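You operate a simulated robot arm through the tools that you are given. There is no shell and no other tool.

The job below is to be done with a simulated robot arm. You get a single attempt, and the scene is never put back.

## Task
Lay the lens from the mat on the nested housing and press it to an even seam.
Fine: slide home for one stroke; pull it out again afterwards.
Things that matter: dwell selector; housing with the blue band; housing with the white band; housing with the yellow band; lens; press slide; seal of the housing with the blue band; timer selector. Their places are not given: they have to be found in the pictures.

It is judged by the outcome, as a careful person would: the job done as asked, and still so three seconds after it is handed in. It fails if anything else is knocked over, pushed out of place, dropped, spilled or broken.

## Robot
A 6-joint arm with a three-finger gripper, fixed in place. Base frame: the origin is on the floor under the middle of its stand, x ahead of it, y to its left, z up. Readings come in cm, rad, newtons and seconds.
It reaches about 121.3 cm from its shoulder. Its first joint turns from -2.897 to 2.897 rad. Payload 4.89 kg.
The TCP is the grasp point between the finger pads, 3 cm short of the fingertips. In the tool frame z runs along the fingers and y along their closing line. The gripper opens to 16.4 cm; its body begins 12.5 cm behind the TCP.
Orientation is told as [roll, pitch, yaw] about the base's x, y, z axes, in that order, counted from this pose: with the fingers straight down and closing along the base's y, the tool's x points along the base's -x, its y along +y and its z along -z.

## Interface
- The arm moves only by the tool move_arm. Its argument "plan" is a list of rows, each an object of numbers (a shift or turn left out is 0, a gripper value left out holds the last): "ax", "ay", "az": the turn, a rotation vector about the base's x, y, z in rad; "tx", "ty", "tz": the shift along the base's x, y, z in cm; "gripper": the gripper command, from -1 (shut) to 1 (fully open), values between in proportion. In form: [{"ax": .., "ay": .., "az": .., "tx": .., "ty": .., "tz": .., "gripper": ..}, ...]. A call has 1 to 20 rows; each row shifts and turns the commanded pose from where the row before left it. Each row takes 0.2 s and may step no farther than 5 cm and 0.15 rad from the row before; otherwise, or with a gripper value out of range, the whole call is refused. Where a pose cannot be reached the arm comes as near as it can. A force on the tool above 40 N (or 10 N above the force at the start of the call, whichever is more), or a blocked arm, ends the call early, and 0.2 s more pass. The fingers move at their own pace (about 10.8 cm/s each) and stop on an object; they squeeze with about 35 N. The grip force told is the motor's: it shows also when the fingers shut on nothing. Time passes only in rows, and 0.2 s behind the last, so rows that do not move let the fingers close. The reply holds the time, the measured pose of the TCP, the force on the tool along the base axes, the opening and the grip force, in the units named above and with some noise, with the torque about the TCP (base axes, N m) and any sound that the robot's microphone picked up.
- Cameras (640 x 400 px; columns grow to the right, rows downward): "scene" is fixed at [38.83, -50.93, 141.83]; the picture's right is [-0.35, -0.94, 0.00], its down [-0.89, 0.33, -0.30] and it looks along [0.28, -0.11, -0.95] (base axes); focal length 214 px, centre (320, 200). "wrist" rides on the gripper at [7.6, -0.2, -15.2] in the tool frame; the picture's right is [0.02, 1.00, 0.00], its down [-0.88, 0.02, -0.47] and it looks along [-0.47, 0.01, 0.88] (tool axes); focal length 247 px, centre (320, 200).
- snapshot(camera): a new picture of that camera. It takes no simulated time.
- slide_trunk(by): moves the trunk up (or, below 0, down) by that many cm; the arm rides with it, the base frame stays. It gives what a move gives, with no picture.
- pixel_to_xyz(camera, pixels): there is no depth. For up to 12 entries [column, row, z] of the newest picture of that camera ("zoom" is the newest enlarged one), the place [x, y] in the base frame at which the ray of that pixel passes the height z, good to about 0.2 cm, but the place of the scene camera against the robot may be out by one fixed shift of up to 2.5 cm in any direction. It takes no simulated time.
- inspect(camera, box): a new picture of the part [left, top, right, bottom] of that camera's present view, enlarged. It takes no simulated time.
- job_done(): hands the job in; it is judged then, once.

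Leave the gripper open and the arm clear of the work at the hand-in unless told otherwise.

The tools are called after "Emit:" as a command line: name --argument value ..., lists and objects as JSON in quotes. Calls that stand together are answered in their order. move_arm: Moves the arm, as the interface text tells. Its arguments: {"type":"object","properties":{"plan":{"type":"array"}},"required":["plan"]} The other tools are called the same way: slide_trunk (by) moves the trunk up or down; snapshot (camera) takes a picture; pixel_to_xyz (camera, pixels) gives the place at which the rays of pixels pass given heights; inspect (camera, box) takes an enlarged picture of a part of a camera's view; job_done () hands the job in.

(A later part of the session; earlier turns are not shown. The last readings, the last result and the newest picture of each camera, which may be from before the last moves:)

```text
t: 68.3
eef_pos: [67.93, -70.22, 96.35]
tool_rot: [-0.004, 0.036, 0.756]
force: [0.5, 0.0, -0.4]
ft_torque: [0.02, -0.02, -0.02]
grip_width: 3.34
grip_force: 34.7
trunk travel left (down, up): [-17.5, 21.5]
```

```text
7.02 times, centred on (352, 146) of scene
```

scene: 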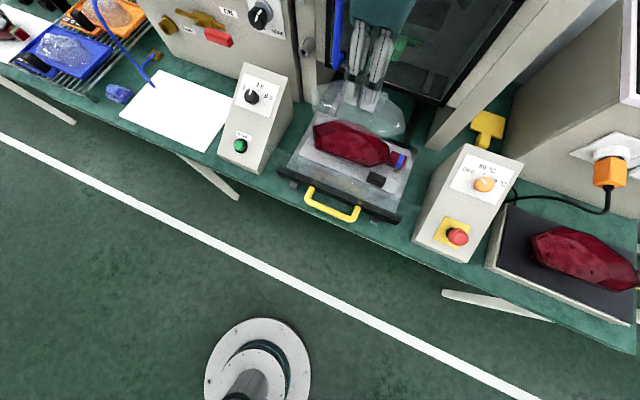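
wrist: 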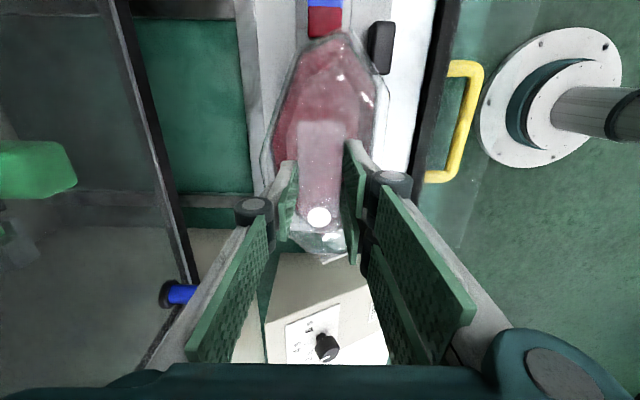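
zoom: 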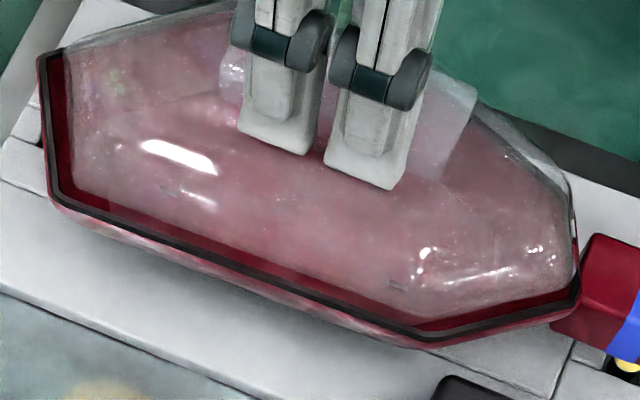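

The wrist view says the far end needs +0.02 rad of yaw. I'll apply that, then lower in small steps and use the torque to see which end touches first, without any sideways moves while in contact.

Emit:
move_arm --plan '[{"az": 0.02, "tx": -0.04, "ty": 0.04}, {"tz": -0.15}, {"tz": -0.15}, {}]'

Emit:
inspect --camera "wrist" --box '[240, 0, 410, 130]'

Emit:
inspect --camera "wrist" --box '[270, 215, 370, 275]'

Emit:
inspect --camera "scene" --box '[312, 120, 342, 155]'

Emit:
inspect --camera "scene" --box '[355, 145, 400, 172]'

```text
t: 69.3
eef_pos: [67.92, -70.06, 96.04]
tool_rot: [-0.002, 0.035, 0.777]
force: [0.4, 0.0, -1.4]
ft_torque: [0.02, 0.0, 0.01]
grip_width: 3.33
grip_force: 35.0
trunk travel left (down, up): [-17.5, 21.5]
```

```text
3.08 times, centred on (325, 65) of wrist
```

zoom: 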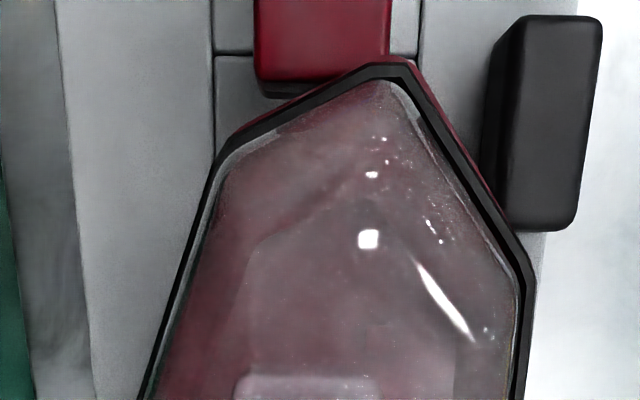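

```text
6.40 times, centred on (320, 245) of wrist
```

zoom: 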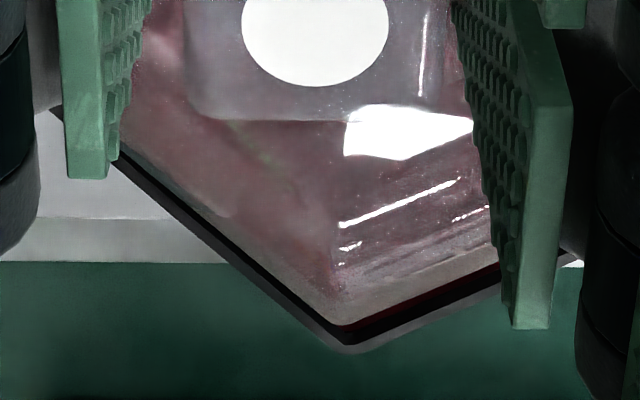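

```text
11.43 times, centred on (327, 138) of scene
```

zoom: 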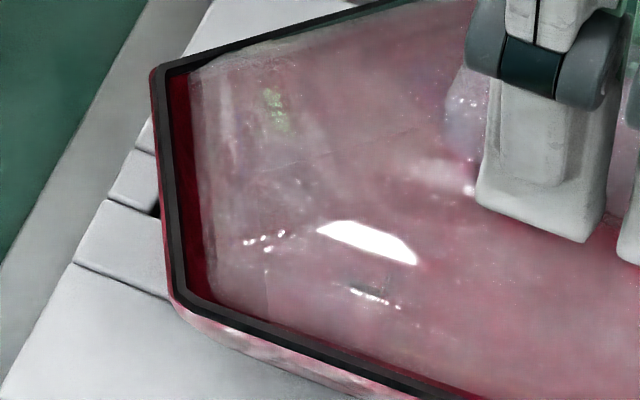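

```text
14.22 times, centred on (378, 158) of scene
```

zoom: 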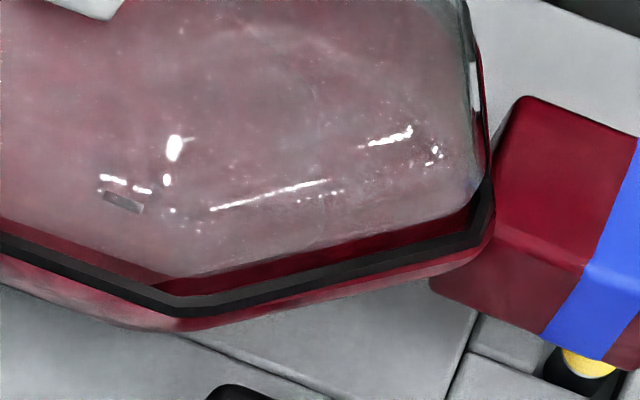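

The housing is in fact close to its original pose, within about 1 mm. The lens is nearly centred in the frame, so I'll shift 1 mm toward the START end and continue down to contact.

Emit:
move_arm --plan '[{"tx": 0.07, "ty": 0.07}, {"tz": -0.12}, {"tz": -0.12}, {}]'

```text
t: 70.3
eef_pos: [67.91, -70.04, 95.59]
tool_rot: [-0.002, 0.034, 0.777]
force: [-0.2, 0.9, 0.0]
ft_torque: [0.0, -0.02, -0.02]
grip_width: 3.31
grip_force: 35.2
trunk travel left (down, up): [-17.5, 21.5]
```

Emit:
move_arm --plan '[{"tz": -0.12}, {}]'

Emit:
inspect --camera "wrist" --box '[240, 0, 410, 130]'

Emit:
inspect --camera "wrist" --box '[270, 215, 370, 275]'

Emit:
inspect --camera "scene" --box '[312, 120, 342, 155]'

Emit:
inspect --camera "scene" --box '[355, 145, 400, 172]'

```text
t: 70.9
eef_pos: [68.0, -70.01, 95.54]
tool_rot: [-0.003, 0.035, 0.777]
force: [0.3, 0.3, 0.0]
ft_torque: [0.02, 0.02, 0.03]
grip_width: 3.33
grip_force: 35.0
trunk travel left (down, up): [-17.5, 21.5]
```

```text
3.08 times, centred on (325, 65) of wrist
```

zoom: 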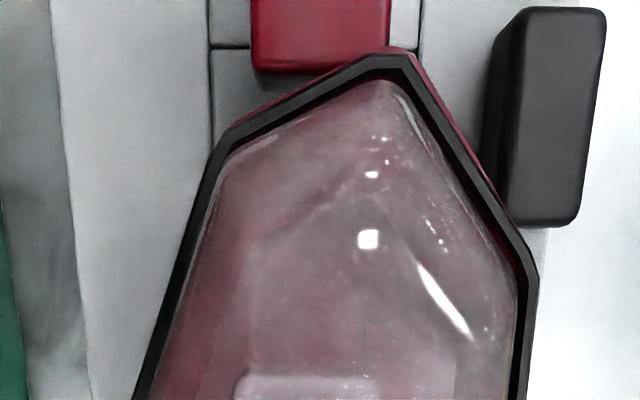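

```text
6.40 times, centred on (320, 245) of wrist
```

zoom: 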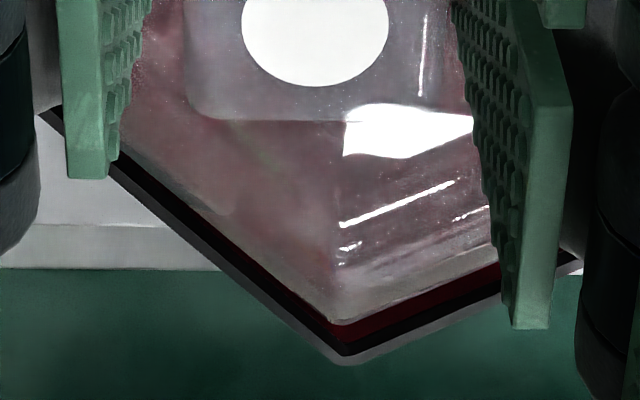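

```text
11.43 times, centred on (327, 138) of scene
```

zoom: 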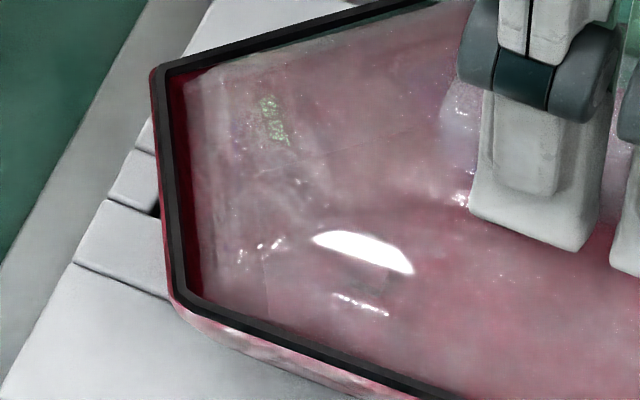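

```text
14.22 times, centred on (378, 158) of scene
```

zoom: 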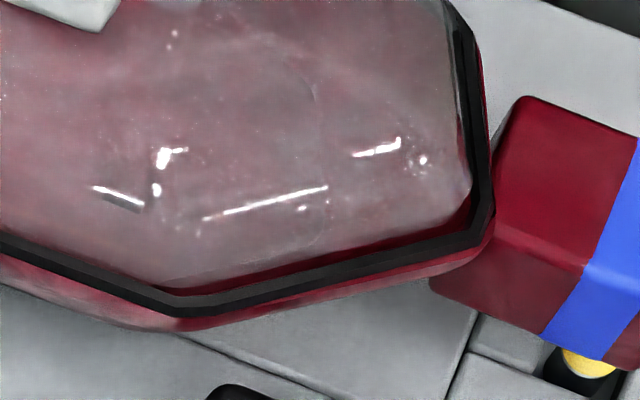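

No contact yet, and the gap around the lens looks even. Continuing down in about 1 mm steps.

Emit:
move_arm --plan '[{"tz": -0.12}, {}]'

Emit:
move_arm --plan '[{"tz": -0.12}, {}]'

```text
t: 71.5
eef_pos: [67.93, -70.1, 95.5]
tool_rot: [-0.003, 0.035, 0.777]
force: [0.7, -0.7, 3.0]
ft_torque: [0.24, -0.22, -0.03]
grip_width: 3.32
grip_force: 34.9
trunk travel left (down, up): [-17.5, 21.5]
```

```text
t: 72.1
eef_pos: [67.88, -70.09, 95.37]
tool_rot: [-0.004, 0.036, 0.776]
force: [-0.7, 1.5, 11.6]
ft_torque: [0.71, -0.57, 0.0]
grip_width: 3.34
grip_force: 35.2
trunk travel left (down, up): [-17.5, 21.5]
```

Contact: 11.6 N, and the torque places it at the START end, so the tab end is still slightly high. I'll lift 4 mm, reduce the tilt by 0.02 rad, and touch down again.

Emit:
move_arm --plan '[{"tz": 0.25}, {"tz": 0.25}, {"ax": 0.0141, "ay": -0.0141}, {"tz": -0.2}, {}]'

Emit:
inspect --camera "wrist" --box '[240, 0, 410, 130]'

Emit:
inspect --camera "wrist" --box '[270, 215, 370, 275]'

Emit:
inspect --camera "scene" --box '[310, 118, 395, 175]'

```text
t: 73.3
eef_pos: [67.91, -70.16, 95.63]
tool_rot: [-0.002, 0.014, 0.776]
force: [-0.1, -0.2, -0.5]
ft_torque: [-0.02, 0.01, 0.0]
grip_width: 3.37
grip_force: 34.9
trunk travel left (down, up): [-17.5, 21.5]
```

```text
3.08 times, centred on (325, 65) of wrist
```

zoom: 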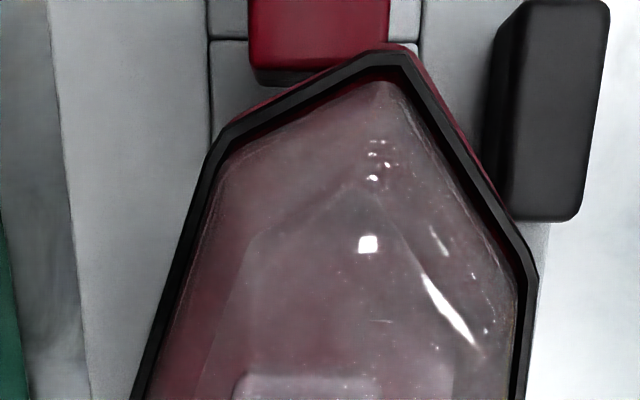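

```text
6.40 times, centred on (320, 245) of wrist
```

zoom: 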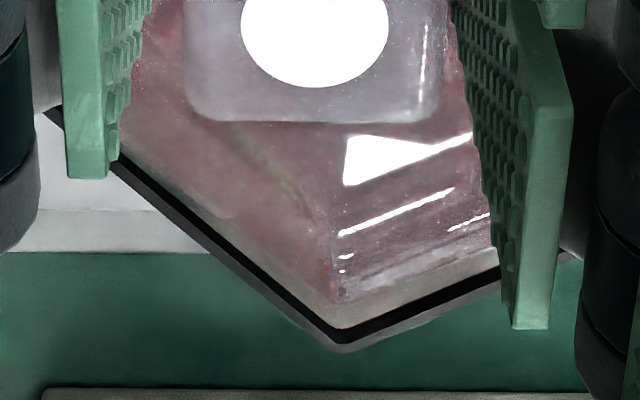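

```text
7.02 times, centred on (352, 146) of scene
```

zoom: 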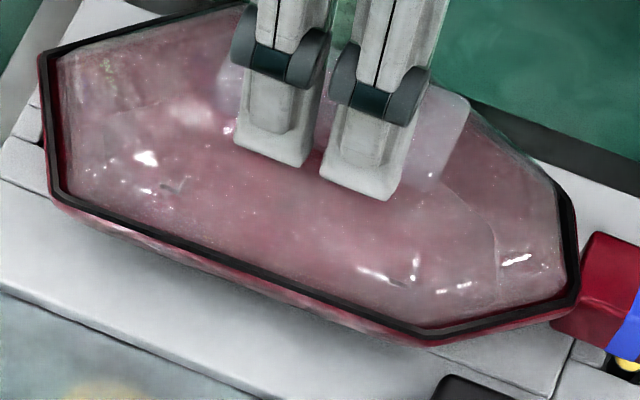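

Very even now at both ends. Touching down again in small steps.

Emit:
move_arm --plan '[{"tz": -0.12}, {}]'

Emit:
move_arm --plan '[{"tz": -0.12}, {}]'

```text
t: 73.9
eef_pos: [67.98, -70.15, 95.38]
tool_rot: [-0.002, 0.017, 0.777]
force: [-0.4, 0.4, -1.0]
ft_torque: [0.01, -0.01, 0.0]
grip_width: 3.35
grip_force: 35.8
trunk travel left (down, up): [-17.5, 21.5]
```

```text
t: 74.5
eef_pos: [67.96, -70.09, 95.31]
tool_rot: [-0.001, 0.016, 0.774]
force: [0.1, -1.0, 0.1]
ft_torque: [0.04, -0.05, -0.06]
grip_width: 3.31
grip_force: 34.9
trunk travel left (down, up): [-17.5, 21.5]
```

Emit:
move_arm --plan '[{"tz": -0.1}, {}]'

Emit:
move_arm --plan '[{"tz": -0.08}, {}]'

```text
t: 75.1
eef_pos: [68.01, -70.09, 95.3]
tool_rot: [-0.001, 0.015, 0.777]
force: [-0.3, -1.1, 5.6]
ft_torque: [0.38, -0.31, -0.1]
grip_width: 3.31
grip_force: 34.9
trunk travel left (down, up): [-17.5, 21.5]
```

```text
t: 75.7
eef_pos: [67.88, -70.11, 95.26]
tool_rot: [-0.002, 0.017, 0.775]
force: [0.7, -4.4, 11.1]
ft_torque: [0.54, -0.56, -0.21]
grip_width: 3.31
grip_force: 34.8
trunk travel left (down, up): [-17.5, 21.5]
```

Contact again at the START end, about 1.5 mm lower than before. I'll look at the tab end to see how much gap is left there.

Emit:
inspect --camera "wrist" --box '[315, 10, 375, 55]'

Emit:
inspect --camera "scene" --box '[310, 118, 395, 175]'

Emit:
inspect --camera "wrist" --box '[270, 215, 370, 275]'

Emit:
inspect --camera "scene" --box '[360, 130, 400, 170]'

```text
8.89 times, centred on (345, 32) of wrist
```

zoom: 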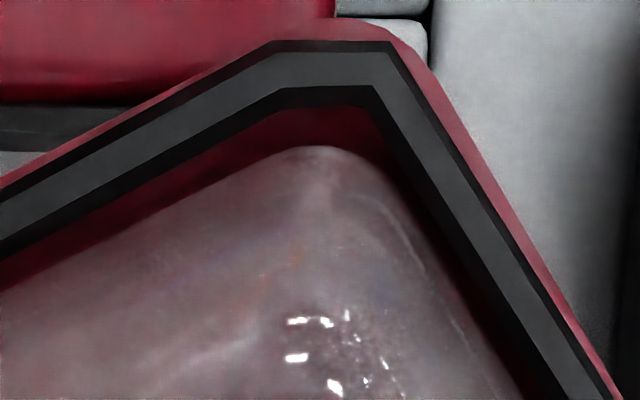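

```text
7.02 times, centred on (352, 146) of scene
```

zoom: 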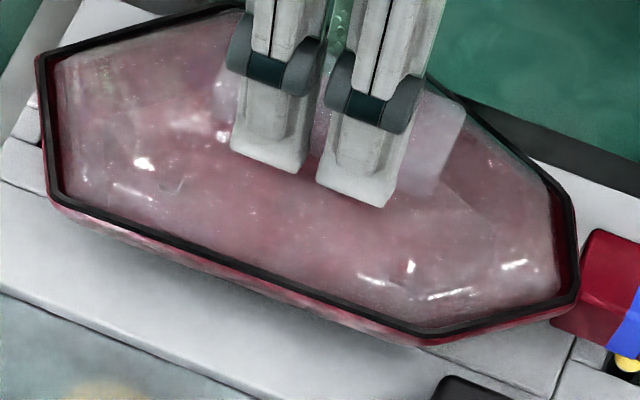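

```text
6.40 times, centred on (320, 245) of wrist
```

zoom: 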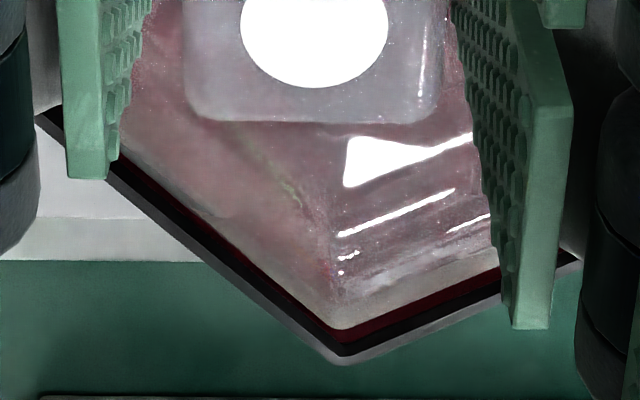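

```text
10.00 times, centred on (380, 150) of scene
```

zoom: 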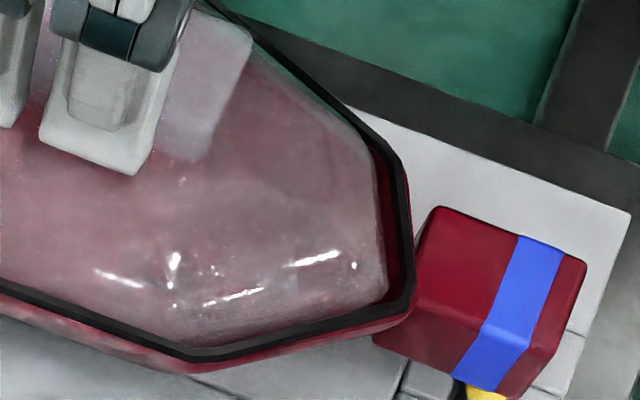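

The gap to the seal is even at both ends (about 0.3 cm each). I'll lift again, tilt a further 0.025 rad so the tab end comes down too, and touch down.

Emit:
move_arm --plan '[{"tz": 0.25}, {"tz": 0.25}, {"ax": 0.0177, "ay": -0.0177, "tx": -0.08, "ty": -0.08}, {"tz": -0.25}, {"tz": -0.2}, {}]'

Emit:
inspect --camera "wrist" --box '[315, 10, 375, 55]'

Emit:
inspect --camera "wrist" --box '[270, 215, 370, 275]'

Emit:
inspect --camera "scene" --box '[310, 118, 395, 175]'

```text
t: 77.1
eef_pos: [67.72, -70.0, 95.3]
tool_rot: [-0.002, -0.011, 0.777]
force: [0.5, 0.3, 0.4]
ft_torque: [-0.03, 0.03, -0.04]
grip_width: 3.33
grip_force: 35.4
trunk travel left (down, up): [-17.5, 21.5]
```

```text
8.89 times, centred on (345, 32) of wrist
```

zoom: 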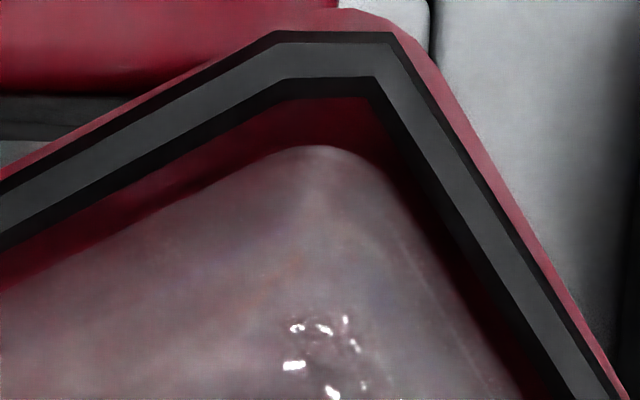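

```text
6.40 times, centred on (320, 245) of wrist
```

zoom: 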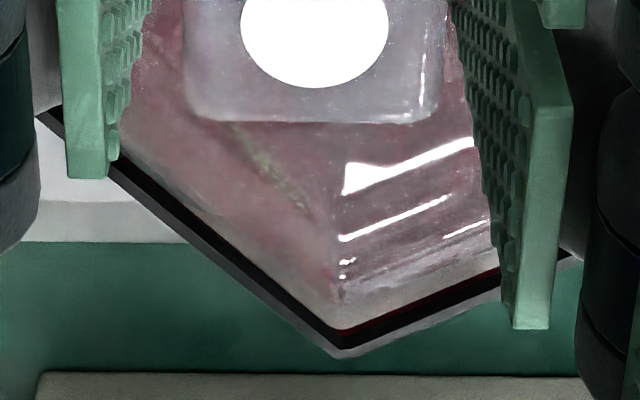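

```text
7.02 times, centred on (352, 146) of scene
```

zoom: 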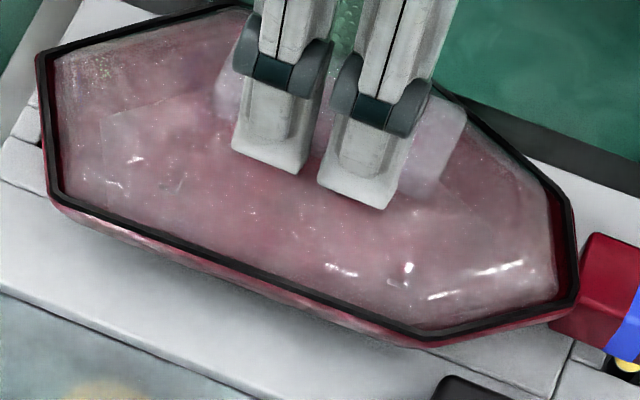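

No contact at 95.3, and the tab end gap is now a bit larger. I'll shift 1 mm toward the tab end and lower.

Emit:
move_arm --plan '[{"tx": -0.07, "ty": -0.07}, {"tz": -0.12}, {}]'

Emit:
move_arm --plan '[{"tz": -0.1}, {}]'

```text
t: 77.9
eef_pos: [67.8, -70.15, 95.22]
tool_rot: [-0.002, -0.01, 0.776]
force: [1.5, 0.8, 14.5]
ft_torque: [-0.4, 0.4, 0.01]
grip_width: 3.35
grip_force: 34.6
trunk travel left (down, up): [-17.5, 21.5]
```

```text
t: 78.5
eef_pos: [67.83, -70.05, 95.17]
tool_rot: [-0.003, -0.011, 0.777]
force: [5.5, 4.9, 18.6]
ft_torque: [-0.17, 0.16, 0.03]
grip_width: 3.34
grip_force: 34.9
trunk travel left (down, up): [-17.5, 21.5]
```

Now contact is balanced: 18.6 N with almost no tilting torque, so the lens is sitting on both ends. Checking the pictures before release.

Emit:
inspect --camera "wrist" --box '[315, 10, 375, 55]'

Emit:
inspect --camera "wrist" --box '[270, 215, 370, 275]'

Emit:
inspect --camera "scene" --box '[310, 118, 395, 175]'

Emit:
inspect --camera "wrist" --box '[240, 0, 410, 130]'

```text
8.89 times, centred on (345, 32) of wrist
```

zoom: 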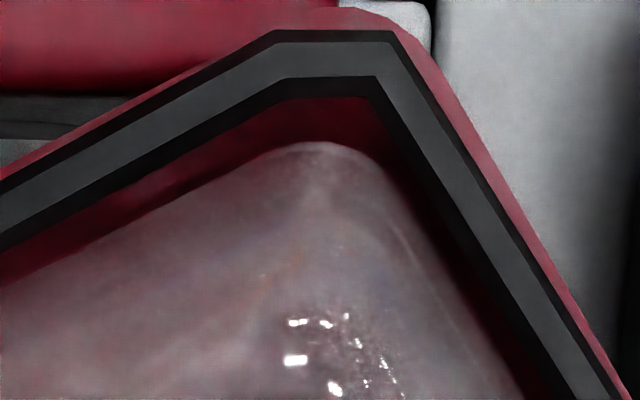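

```text
6.40 times, centred on (320, 245) of wrist
```

zoom: 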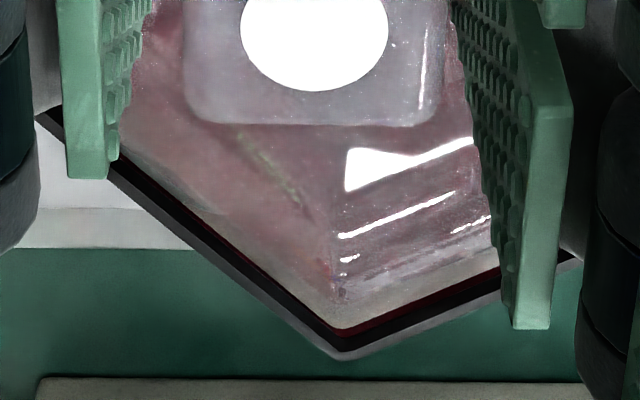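

```text
7.02 times, centred on (352, 146) of scene
```

zoom: 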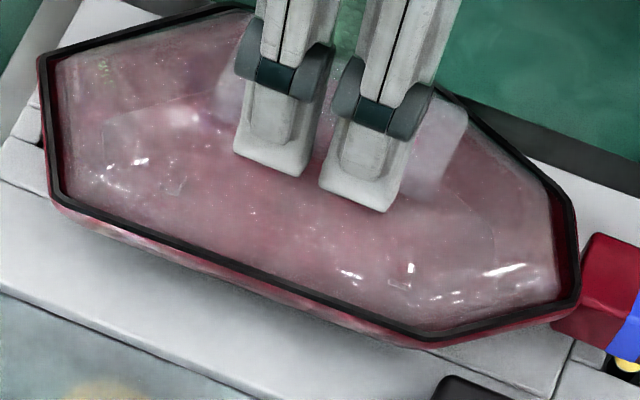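

```text
3.08 times, centred on (325, 65) of wrist
```

zoom: 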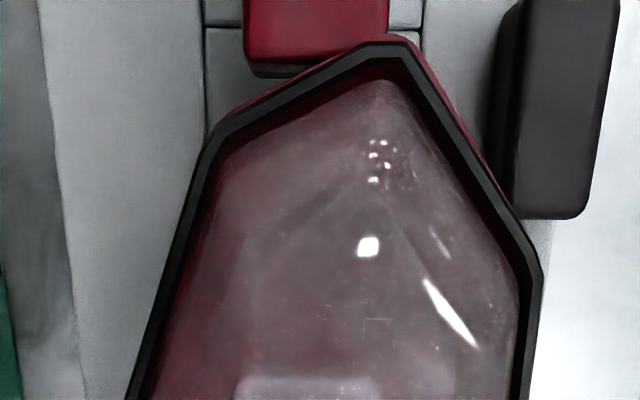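

The lens is nested evenly inside the seal: about 0.3 cm at the tab tip, 0.2–0.25 cm at the other end, and similar at the sides. I'll relieve the preload slightly before releasing.

Emit:
move_arm --plan '[{"tz": 0.08, "tx": 0.03, "ty": 0.03}, {}]'

```text
t: 79.1
eef_pos: [67.73, -70.17, 95.21]
tool_rot: [-0.004, -0.011, 0.778]
force: [2.9, 2.1, 14.3]
ft_torque: [-0.28, 0.34, 0.04]
grip_width: 3.32
grip_force: 35.0
trunk travel left (down, up): [-17.5, 21.5]
```

Emit:
move_arm --plan '[{"tz": 0.08}, {}]'

```text
t: 79.7
eef_pos: [67.81, -70.31, 95.21]
tool_rot: [-0.002, -0.011, 0.776]
force: [-0.6, 1.1, -0.2]
ft_torque: [0.04, 0.16, -0.04]
grip_width: 3.31
grip_force: 34.9
trunk travel left (down, up): [-17.5, 21.5]
```

Force is down to zero with the lens resting at contact height. Releasing slowly now.

Emit:
move_arm --plan '[{"gripper": -0.62}, {"gripper": -0.58}, {"gripper": -0.53}, {"gripper": -0.46}, {"gripper": -0.38}, {"gripper": -0.3}, {}]'

Emit:
snapshot --camera "wrist"

Emit:
inspect --camera "scene" --box '[310, 118, 395, 175]'

```text
t: 81.3
eef_pos: [67.85, -70.08, 95.21]
tool_rot: [-0.001, -0.011, 0.776]
force: [-0.7, 0.6, 1.1]
ft_torque: [0.0, 0.01, -0.02]
grip_width: 5.72
grip_force: 0.0
trunk travel left (down, up): [-17.5, 21.5]
```

```text
taken
```

wrist: 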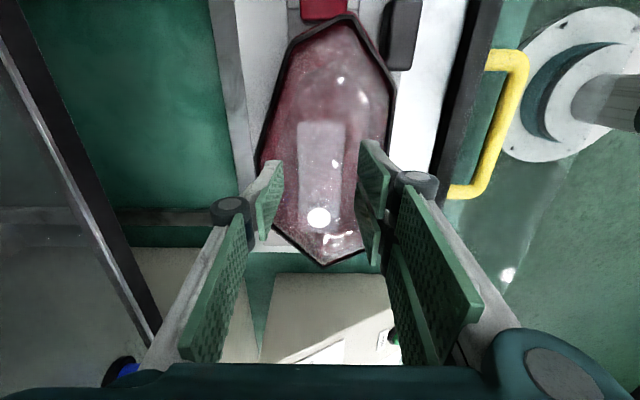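

```text
7.02 times, centred on (352, 146) of scene
```

zoom: 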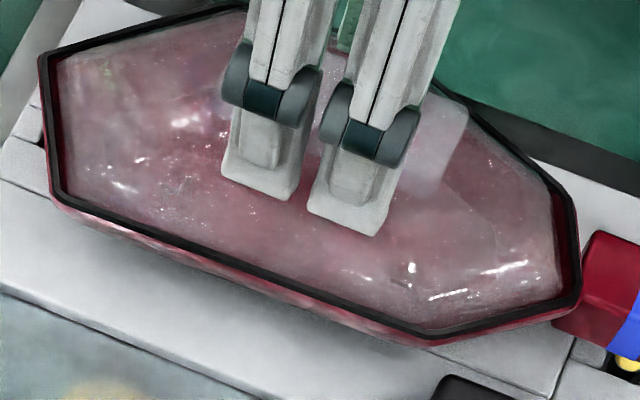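

Released cleanly; the lens stayed in place. Rising straight up to inspect the result from above.

Emit:
move_arm --plan '[{"tz": 1}, {"tz": 2}, {"tz": 4}, {"tz": 4}, {"tz": 4}, {}]'

Emit:
snapshot --camera "wrist"

Emit:
inspect --camera "wrist" --box '[230, 0, 410, 200]'

Emit:
inspect --camera "scene" --box '[300, 105, 420, 185]'

```text
t: 82.7
eef_pos: [67.78, -70.11, 110.3]
tool_rot: [-0.002, -0.012, 0.775]
force: [0.3, 0.3, 0.1]
ft_torque: [-0.06, -0.04, 0.01]
grip_width: 5.76
grip_force: 0.1
trunk travel left (down, up): [-17.5, 21.5]
```

```text
taken
```

wrist: 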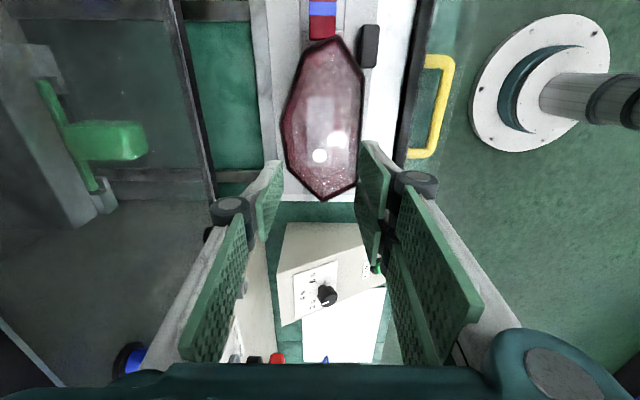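

```text
2.00 times, centred on (320, 100) of wrist
```

zoom: 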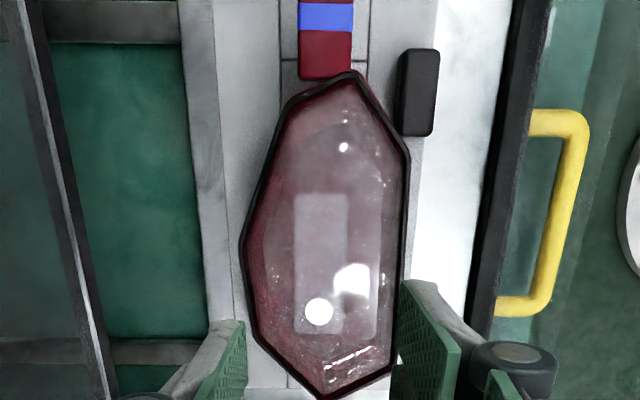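

```text
5.00 times, centred on (360, 145) of scene
```

zoom: 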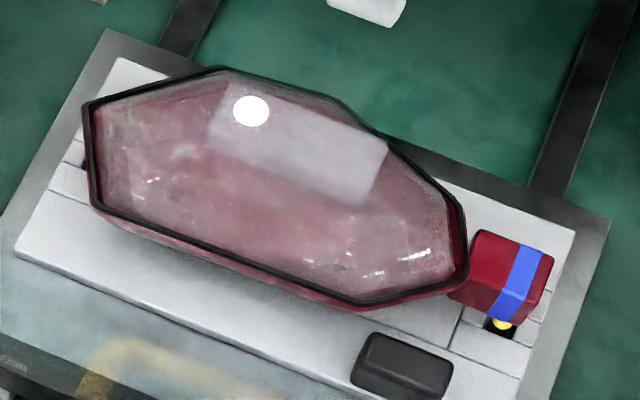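

The lens sits evenly within the black seal, and nothing else was disturbed. I'll quantify the housing's angle against the nest: rim corners at about (365,77.5) and (360,185), plus the tab and the nest edge.

Emit:
inspect --camera "wrist" --box '[270, 0, 400, 110]'

Emit:
inspect --camera "wrist" --box '[260, 90, 390, 215]'

```text
3.64 times, centred on (335, 55) of wrist
```

zoom: 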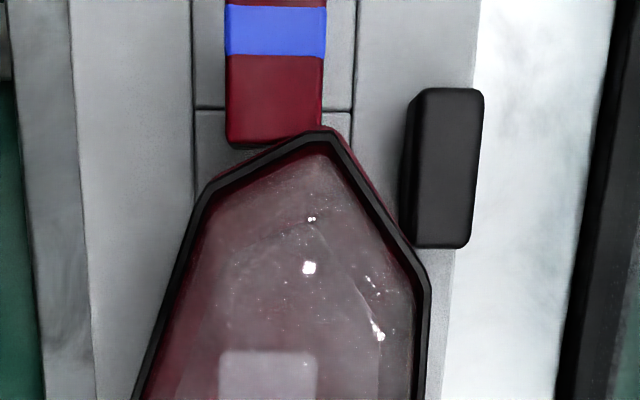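

```text
3.20 times, centred on (325, 152) of wrist
```

zoom: 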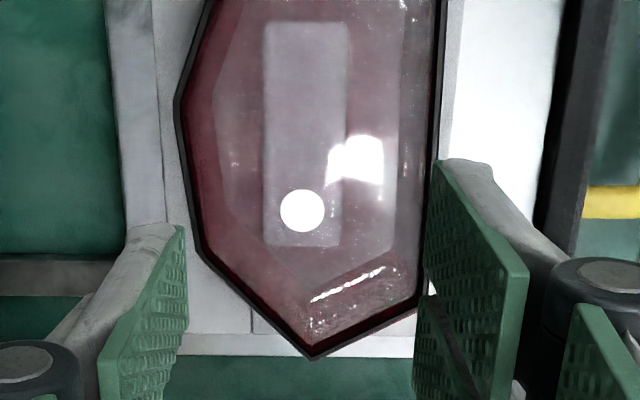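

The lens lies evenly in its seal and the tab is centred in its nest slot. Next is the slide: the yellow handle runs along the bench direction, about 3 cm in front of the slide's black front bar. I'll move over it to measure it from two heights.

Emit:
move_arm --plan '[{"tx": -2.96, "ty": 2.56, "ax": -0.008, "ay": 0.008, "az": 0.01}, {"tx": -2.96, "ty": 2.56}, {"tx": -2.96, "ty": 2.56}, {"tx": -2.96, "ty": 2.56}, {"tx": -2.96, "ty": 2.56}, {}]'

Emit:
snapshot --camera "wrist"

Emit:
inspect --camera "wrist" --box '[200, 0, 420, 200]'

Emit:
inspect --camera "scene" --box '[270, 90, 430, 230]'

```text
t: 84.1
eef_pos: [52.77, -57.22, 110.13]
tool_rot: [-0.001, 0.002, 0.787]
force: [-0.7, 0.6, 0.1]
ft_torque: [-0.05, -0.06, -0.01]
grip_width: 5.76
grip_force: 0.0
trunk travel left (down, up): [-17.5, 21.5]
```

```text
taken
```

wrist: 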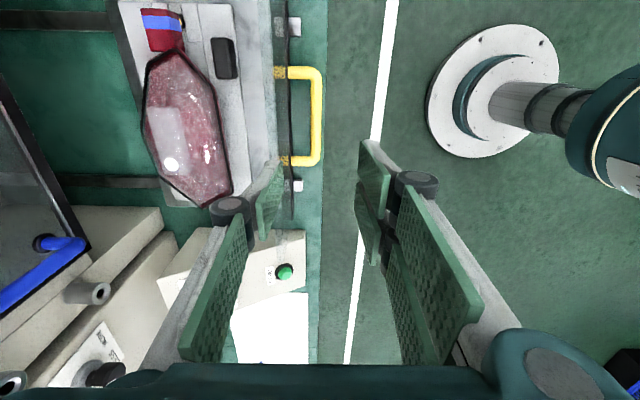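

```text
2.00 times, centred on (310, 100) of wrist
```

zoom: 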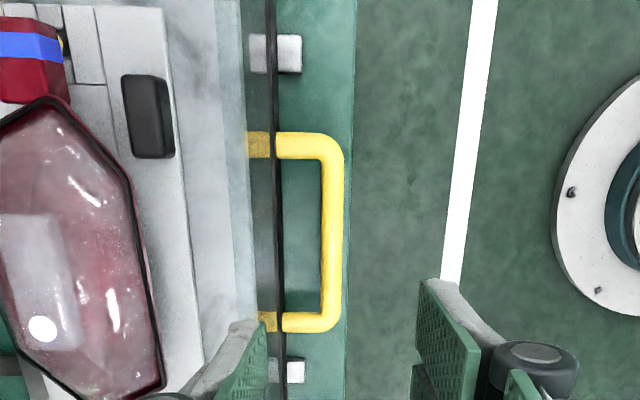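

```text
2.86 times, centred on (350, 160) of scene
```

zoom: 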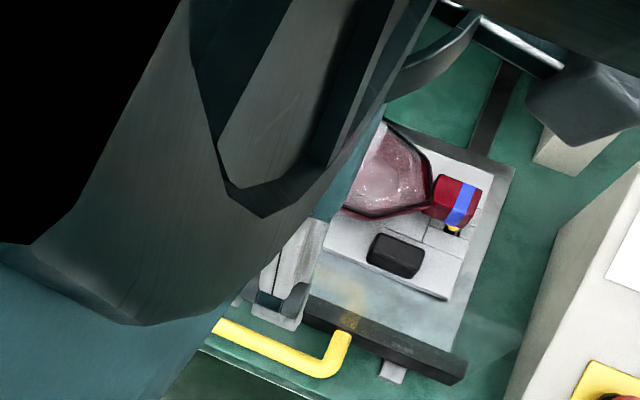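

From above I can see the handle and a clear, tinted pane on the slide front, but I need the heights. I'll swing round to look at the handle from the front at a low angle.

Emit:
move_arm --plan '[{"az": -0.131, "tx": -0.5, "ty": 0.5}, {"az": -0.131, "tx": -0.5, "ty": 0.5}, {"az": -0.131, "tx": -0.5, "ty": 0.5}, {"az": -0.131, "tx": -0.5, "ty": 0.5}, {"az": -0.131, "tx": -0.5, "ty": 0.5}, {"az": -0.131, "tx": -0.5, "ty": 0.5}, {"az": -0.131, "tx": -0.5, "ty": 0.5}, {"az": -0.131, "tx": -0.5, "ty": 0.5}, {"az": -0.131, "tx": -0.5, "ty": 0.5}, {"az": -0.131, "tx": -0.5, "ty": 0.5}, {"az": -0.131, "tx": -0.5, "ty": 0.5}, {"az": -0.131, "tx": -0.5, "ty": 0.5}, {"ax": -0.094, "ay": -0.094, "tz": -1}, {"ax": -0.094, "ay": -0.094, "tz": -2}, {"ax": -0.094, "ay": -0.094, "tz": -2}, {"ax": -0.094, "ay": -0.094, "tz": -2}, {"ax": -0.094, "ay": -0.094, "tz": -2}, {"ax": -0.094, "ay": -0.094, "tz": -2}, {"ax": -0.094, "ay": -0.094, "tz": -2}]'

Emit:
snapshot --camera "wrist"

Emit:
inspect --camera "wrist" --box '[150, 30, 490, 230]'

```text
t: 88.1
eef_pos: [46.99, -51.29, 97.26]
tool_rot: [-0.002, -0.934, -0.788]
force: [-1.0, 1.6, 0.6]
ft_torque: [-0.09, -0.03, -0.04]
grip_width: 5.73
grip_force: 0.0
trunk travel left (down, up): [-17.5, 21.5]
```

```text
taken
```

wrist: 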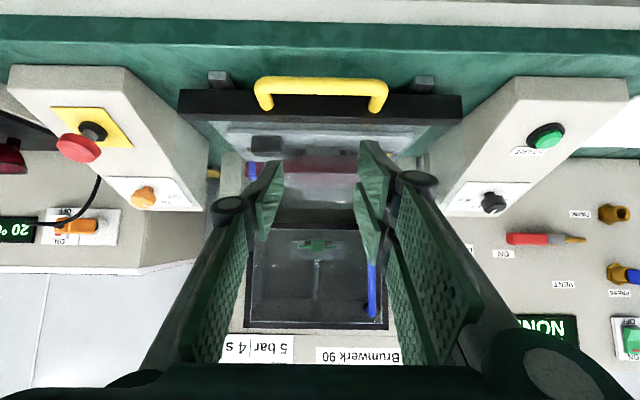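

```text
1.88 times, centred on (320, 130) of wrist
```

zoom: 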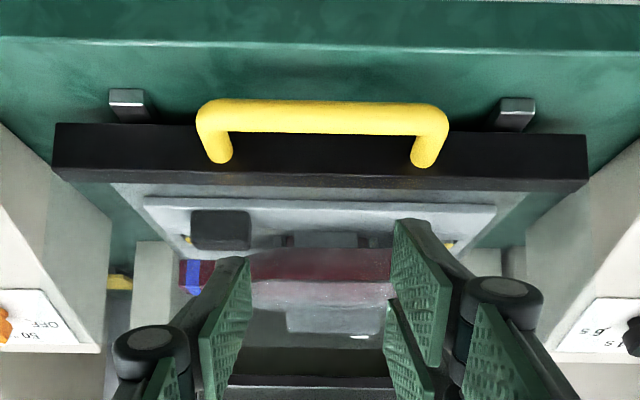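

From the front I can read the geometry: the handle bar is at u ≈ 78.4, z ≈ 83.5, and the black bar spans z ≈ 81–85.5. I'll zoom in to see whether a clear pane really stands above the bar.

Emit:
inspect --camera "wrist" --box '[380, 70, 500, 180]'

Emit:
inspect --camera "wrist" --box '[150, 70, 290, 180]'

Emit:
inspect --camera "scene" --box '[270, 110, 440, 240]'

Emit:
inspect --camera "wrist" --box '[500, 270, 640, 370]'

```text
3.64 times, centred on (440, 125) of wrist
```

zoom: 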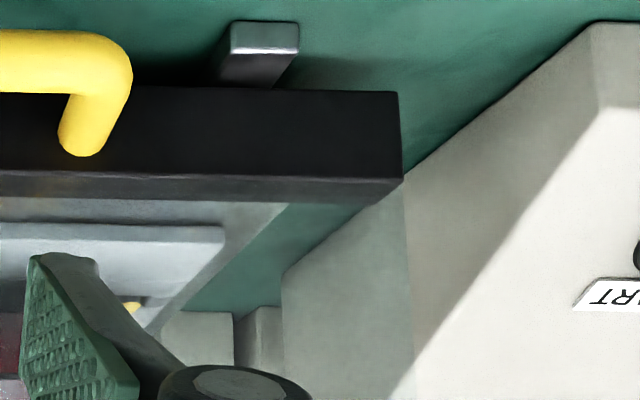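

```text
3.64 times, centred on (220, 125) of wrist
```

zoom: 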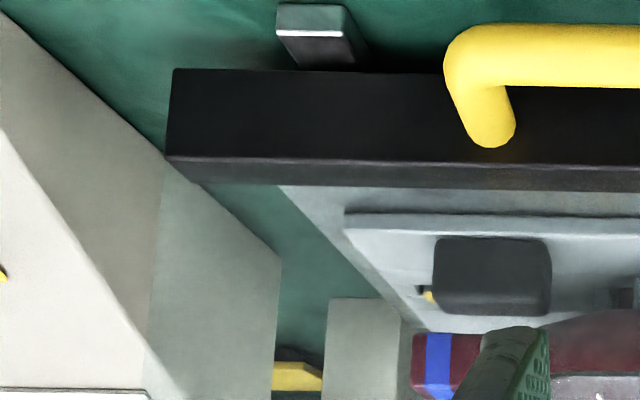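

```text
3.08 times, centred on (355, 175) of scene
```

zoom: 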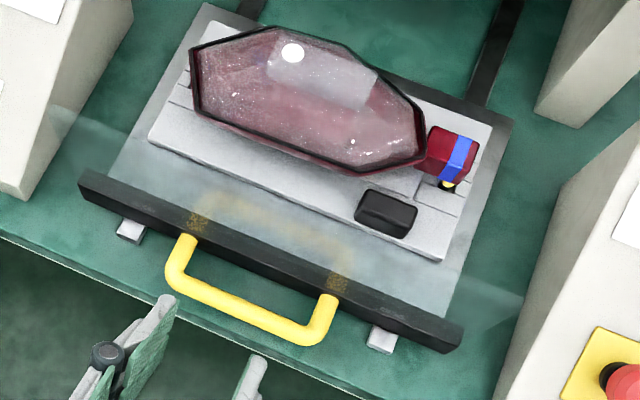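

```text
4.00 times, centred on (570, 320) of wrist
```

zoom: 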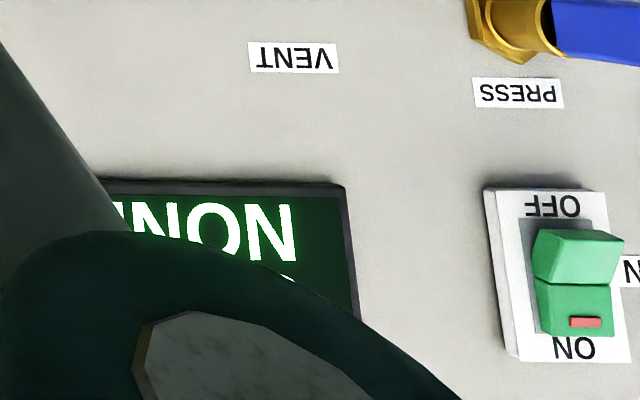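

There is a clear pane on the bar; its side edges show as faint lines, and it mirrors the yellow handle in the scene view. I need its top edge height, so I'll look along those side edges.

Emit:
inspect --camera "wrist" --box '[440, 110, 520, 230]'

Emit:
inspect --camera "wrist" --box '[140, 110, 220, 230]'

Emit:
inspect --camera "wrist" --box '[230, 150, 400, 350]'

```text
3.33 times, centred on (480, 170) of wrist
```

zoom: 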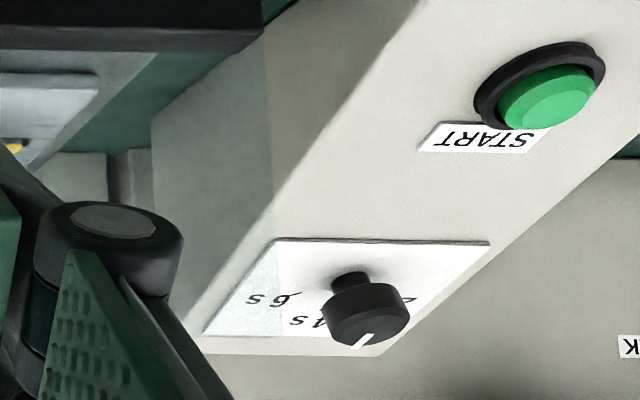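

```text
3.33 times, centred on (180, 170) of wrist
```

zoom: 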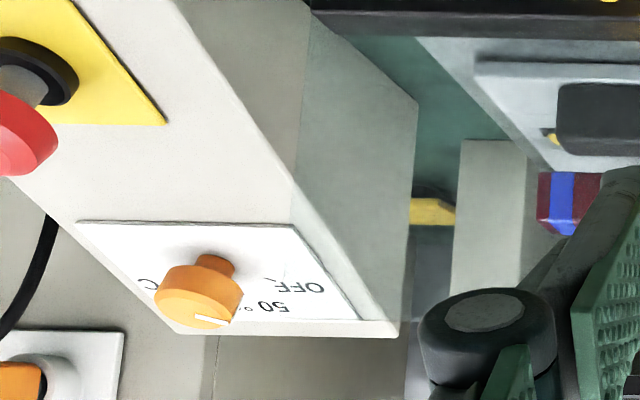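

```text
2.00 times, centred on (315, 250) of wrist
```

zoom: 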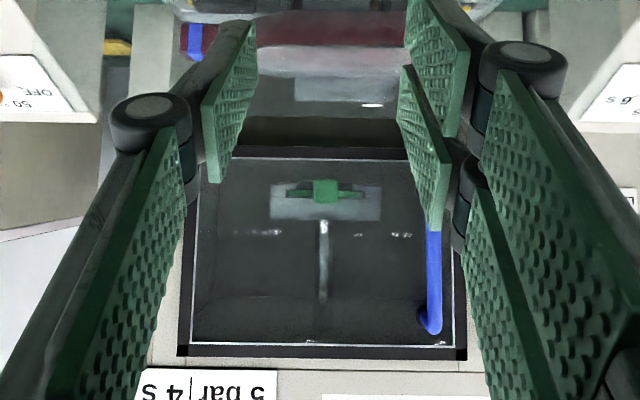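

The pane top is at about z ≈ 97, just above the bar, so a straight-down grip on the handle would brush it. I'll grip the handle with the tool leaned back about 25° instead, so the gripper body stays on my side, away from the pane. First I'll level and turn the tool to yaw +0.785.

Emit:
move_arm --plan '[{"ax": 0.094, "ay": 0.094, "tz": 1}, {"ax": 0.094, "ay": 0.094, "tz": 1}, {"ax": 0.094, "ay": 0.094, "tz": 1}, {"ax": 0.094, "ay": 0.094}, {"ax": 0.094, "ay": 0.094}, {"ax": 0.094, "ay": 0.094}, {"ax": 0.094, "ay": 0.094}, {"az": 0.131}, {"az": 0.131}, {"az": 0.131}, {"az": 0.131}, {"az": 0.131}, {"az": 0.131}, {"az": 0.131}, {"az": 0.131}, {"az": 0.131}, {"az": 0.131}, {"az": 0.131}, {"az": 0.131, "gripper": -0.55}]'

Emit:
move_arm --plan '[{"ax": -0.1028, "ay": -0.1028, "tx": 1.1, "ty": -1.1, "tz": -2.5}, {"ax": -0.1028, "ay": -0.1028, "tx": 1.2, "ty": -1.2, "tz": -2.8}, {"ax": -0.1028, "ay": -0.1028, "tx": 1.2, "ty": -1.2, "tz": -2.8}, {}]'

Emit:
snapshot --camera "wrist"

Emit:
snapshot --camera "scene"

```text
t: 92.1
eef_pos: [47.07, -51.3, 100.16]
tool_rot: [-0.002, 0.002, 0.788]
force: [0.7, -0.1, 0.0]
ft_torque: [0.01, 0.01, 0.0]
grip_width: 3.7
grip_force: 0.0
trunk travel left (down, up): [-17.5, 21.5]
```

```text
t: 93.1
eef_pos: [50.58, -54.69, 91.95]
tool_rot: [-0.44, 0.003, 0.786]
force: [0.5, -0.5, -0.3]
ft_torque: [-0.02, 0.01, -0.03]
grip_width: 3.69
grip_force: 0.2
trunk travel left (down, up): [-17.5, 21.5]
```

```text
taken
```

wrist: 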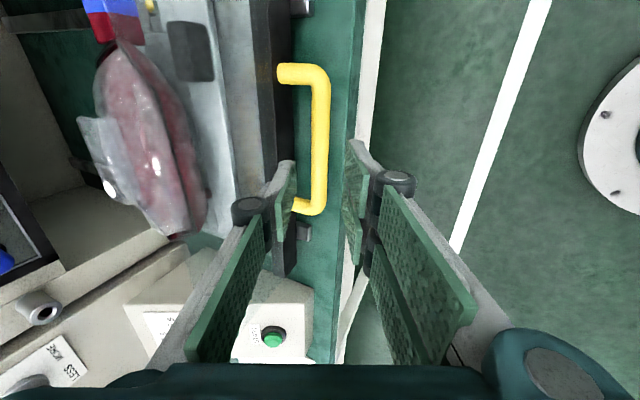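

```text
taken
```

scene: 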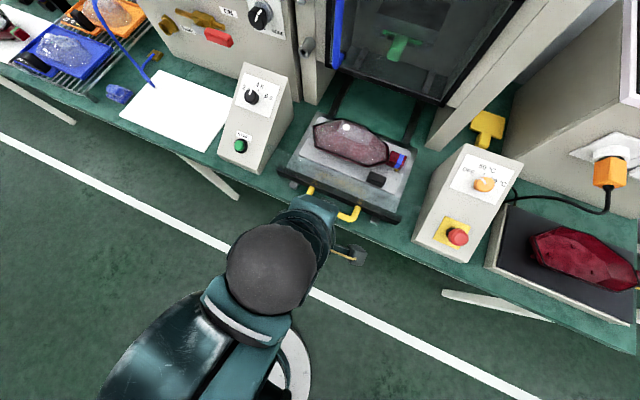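

The handle bar at column 321 lies right between the fingers (columns 285–350). I'll approach along the tool axis, first about two-thirds of the way.

Emit:
move_arm --plan '[{"tx": -0.5, "ty": -0.5}, {"tx": 0.75, "ty": -0.75, "tz": -2.27}, {"tx": 0.75, "ty": -0.75, "tz": -2.27}, {}]'

Emit:
snapshot --camera "wrist"

Emit:
inspect --camera "wrist" --box '[240, 60, 400, 260]'

Emit:
inspect --camera "scene" --box '[260, 140, 400, 260]'

```text
t: 94.1
eef_pos: [51.59, -56.84, 87.51]
tool_rot: [-0.44, 0.001, 0.786]
force: [0.0, -0.1, 0.5]
ft_torque: [0.0, 0.04, 0.0]
grip_width: 3.7
grip_force: 0.1
trunk travel left (down, up): [-17.5, 21.5]
```

```text
taken
```

wrist: 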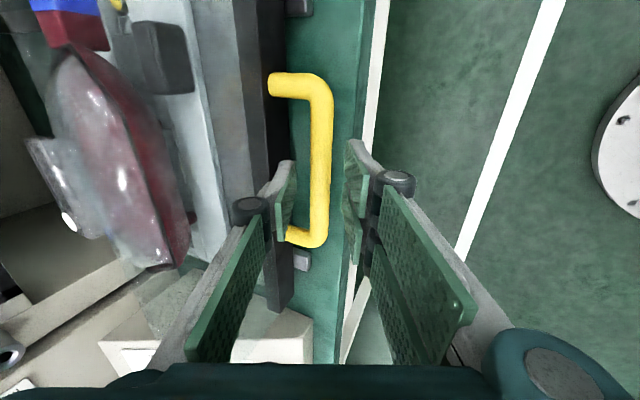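

```text
2.00 times, centred on (320, 160) of wrist
```

zoom: 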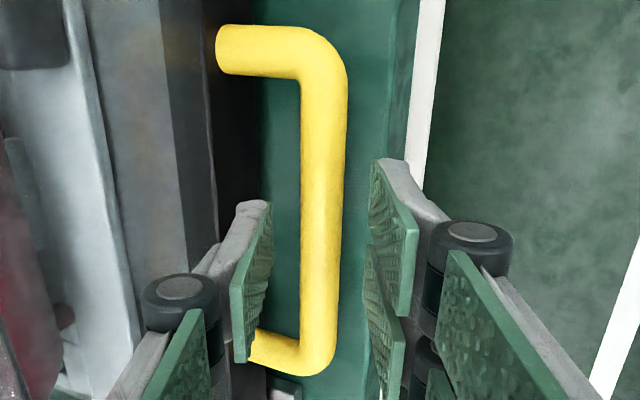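

```text
3.33 times, centred on (330, 200) of scene
```

zoom: 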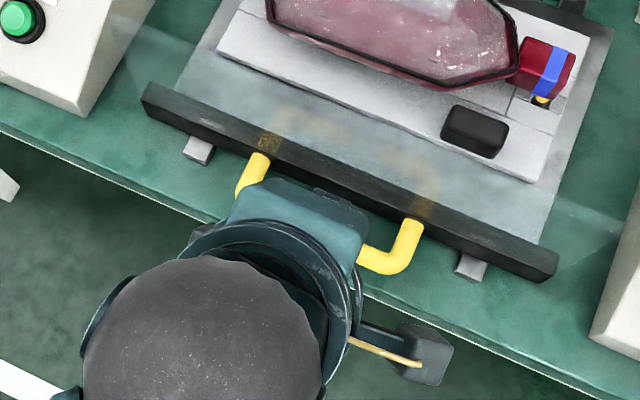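

The handle is centred in the gap, and the far finger will fit between handle and bar. I'll descend the final ~2.7 cm slowly, shifted slightly toward me to give the far finger room.

Emit:
move_arm --plan '[{"tx": 0.15, "ty": -0.15, "tz": -0.9}, {"tx": 0.2, "ty": -0.2, "tz": -0.9}, {}]'

Emit:
inspect --camera "wrist" --box '[240, 60, 400, 260]'

```text
t: 94.9
eef_pos: [51.83, -57.18, 85.61]
tool_rot: [-0.438, 0.003, 0.787]
force: [-0.8, 0.6, 0.1]
ft_torque: [-0.01, -0.02, -0.02]
grip_width: 3.68
grip_force: 0.1
trunk travel left (down, up): [-17.5, 21.5]
```

```text
2.00 times, centred on (320, 160) of wrist
```

zoom: 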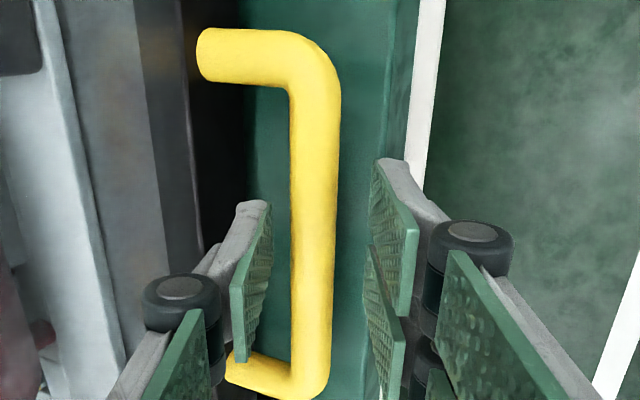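

Clear on both sides. Final 0.8 cm.

Emit:
move_arm --plan '[{"tx": 0.2, "ty": -0.2, "tz": -0.8}, {}]'

Emit:
inspect --camera "wrist" --box '[240, 60, 400, 260]'

```text
t: 95.5
eef_pos: [52.08, -57.25, 84.87]
tool_rot: [-0.437, 0.001, 0.785]
force: [0.0, 0.0, -0.2]
ft_torque: [-0.01, 0.0, -0.01]
grip_width: 3.7
grip_force: 0.1
trunk travel left (down, up): [-17.5, 21.5]
```

```text
2.00 times, centred on (320, 160) of wrist
```

zoom: 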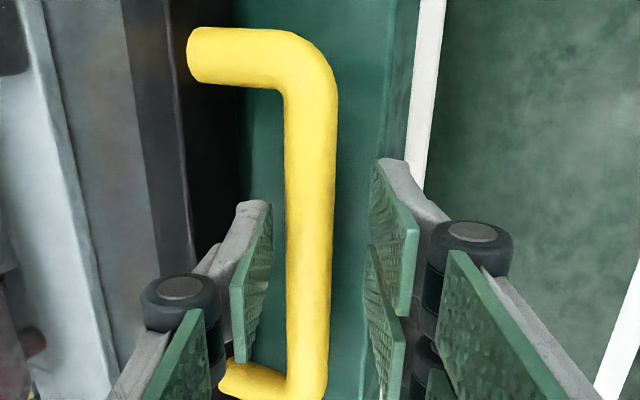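

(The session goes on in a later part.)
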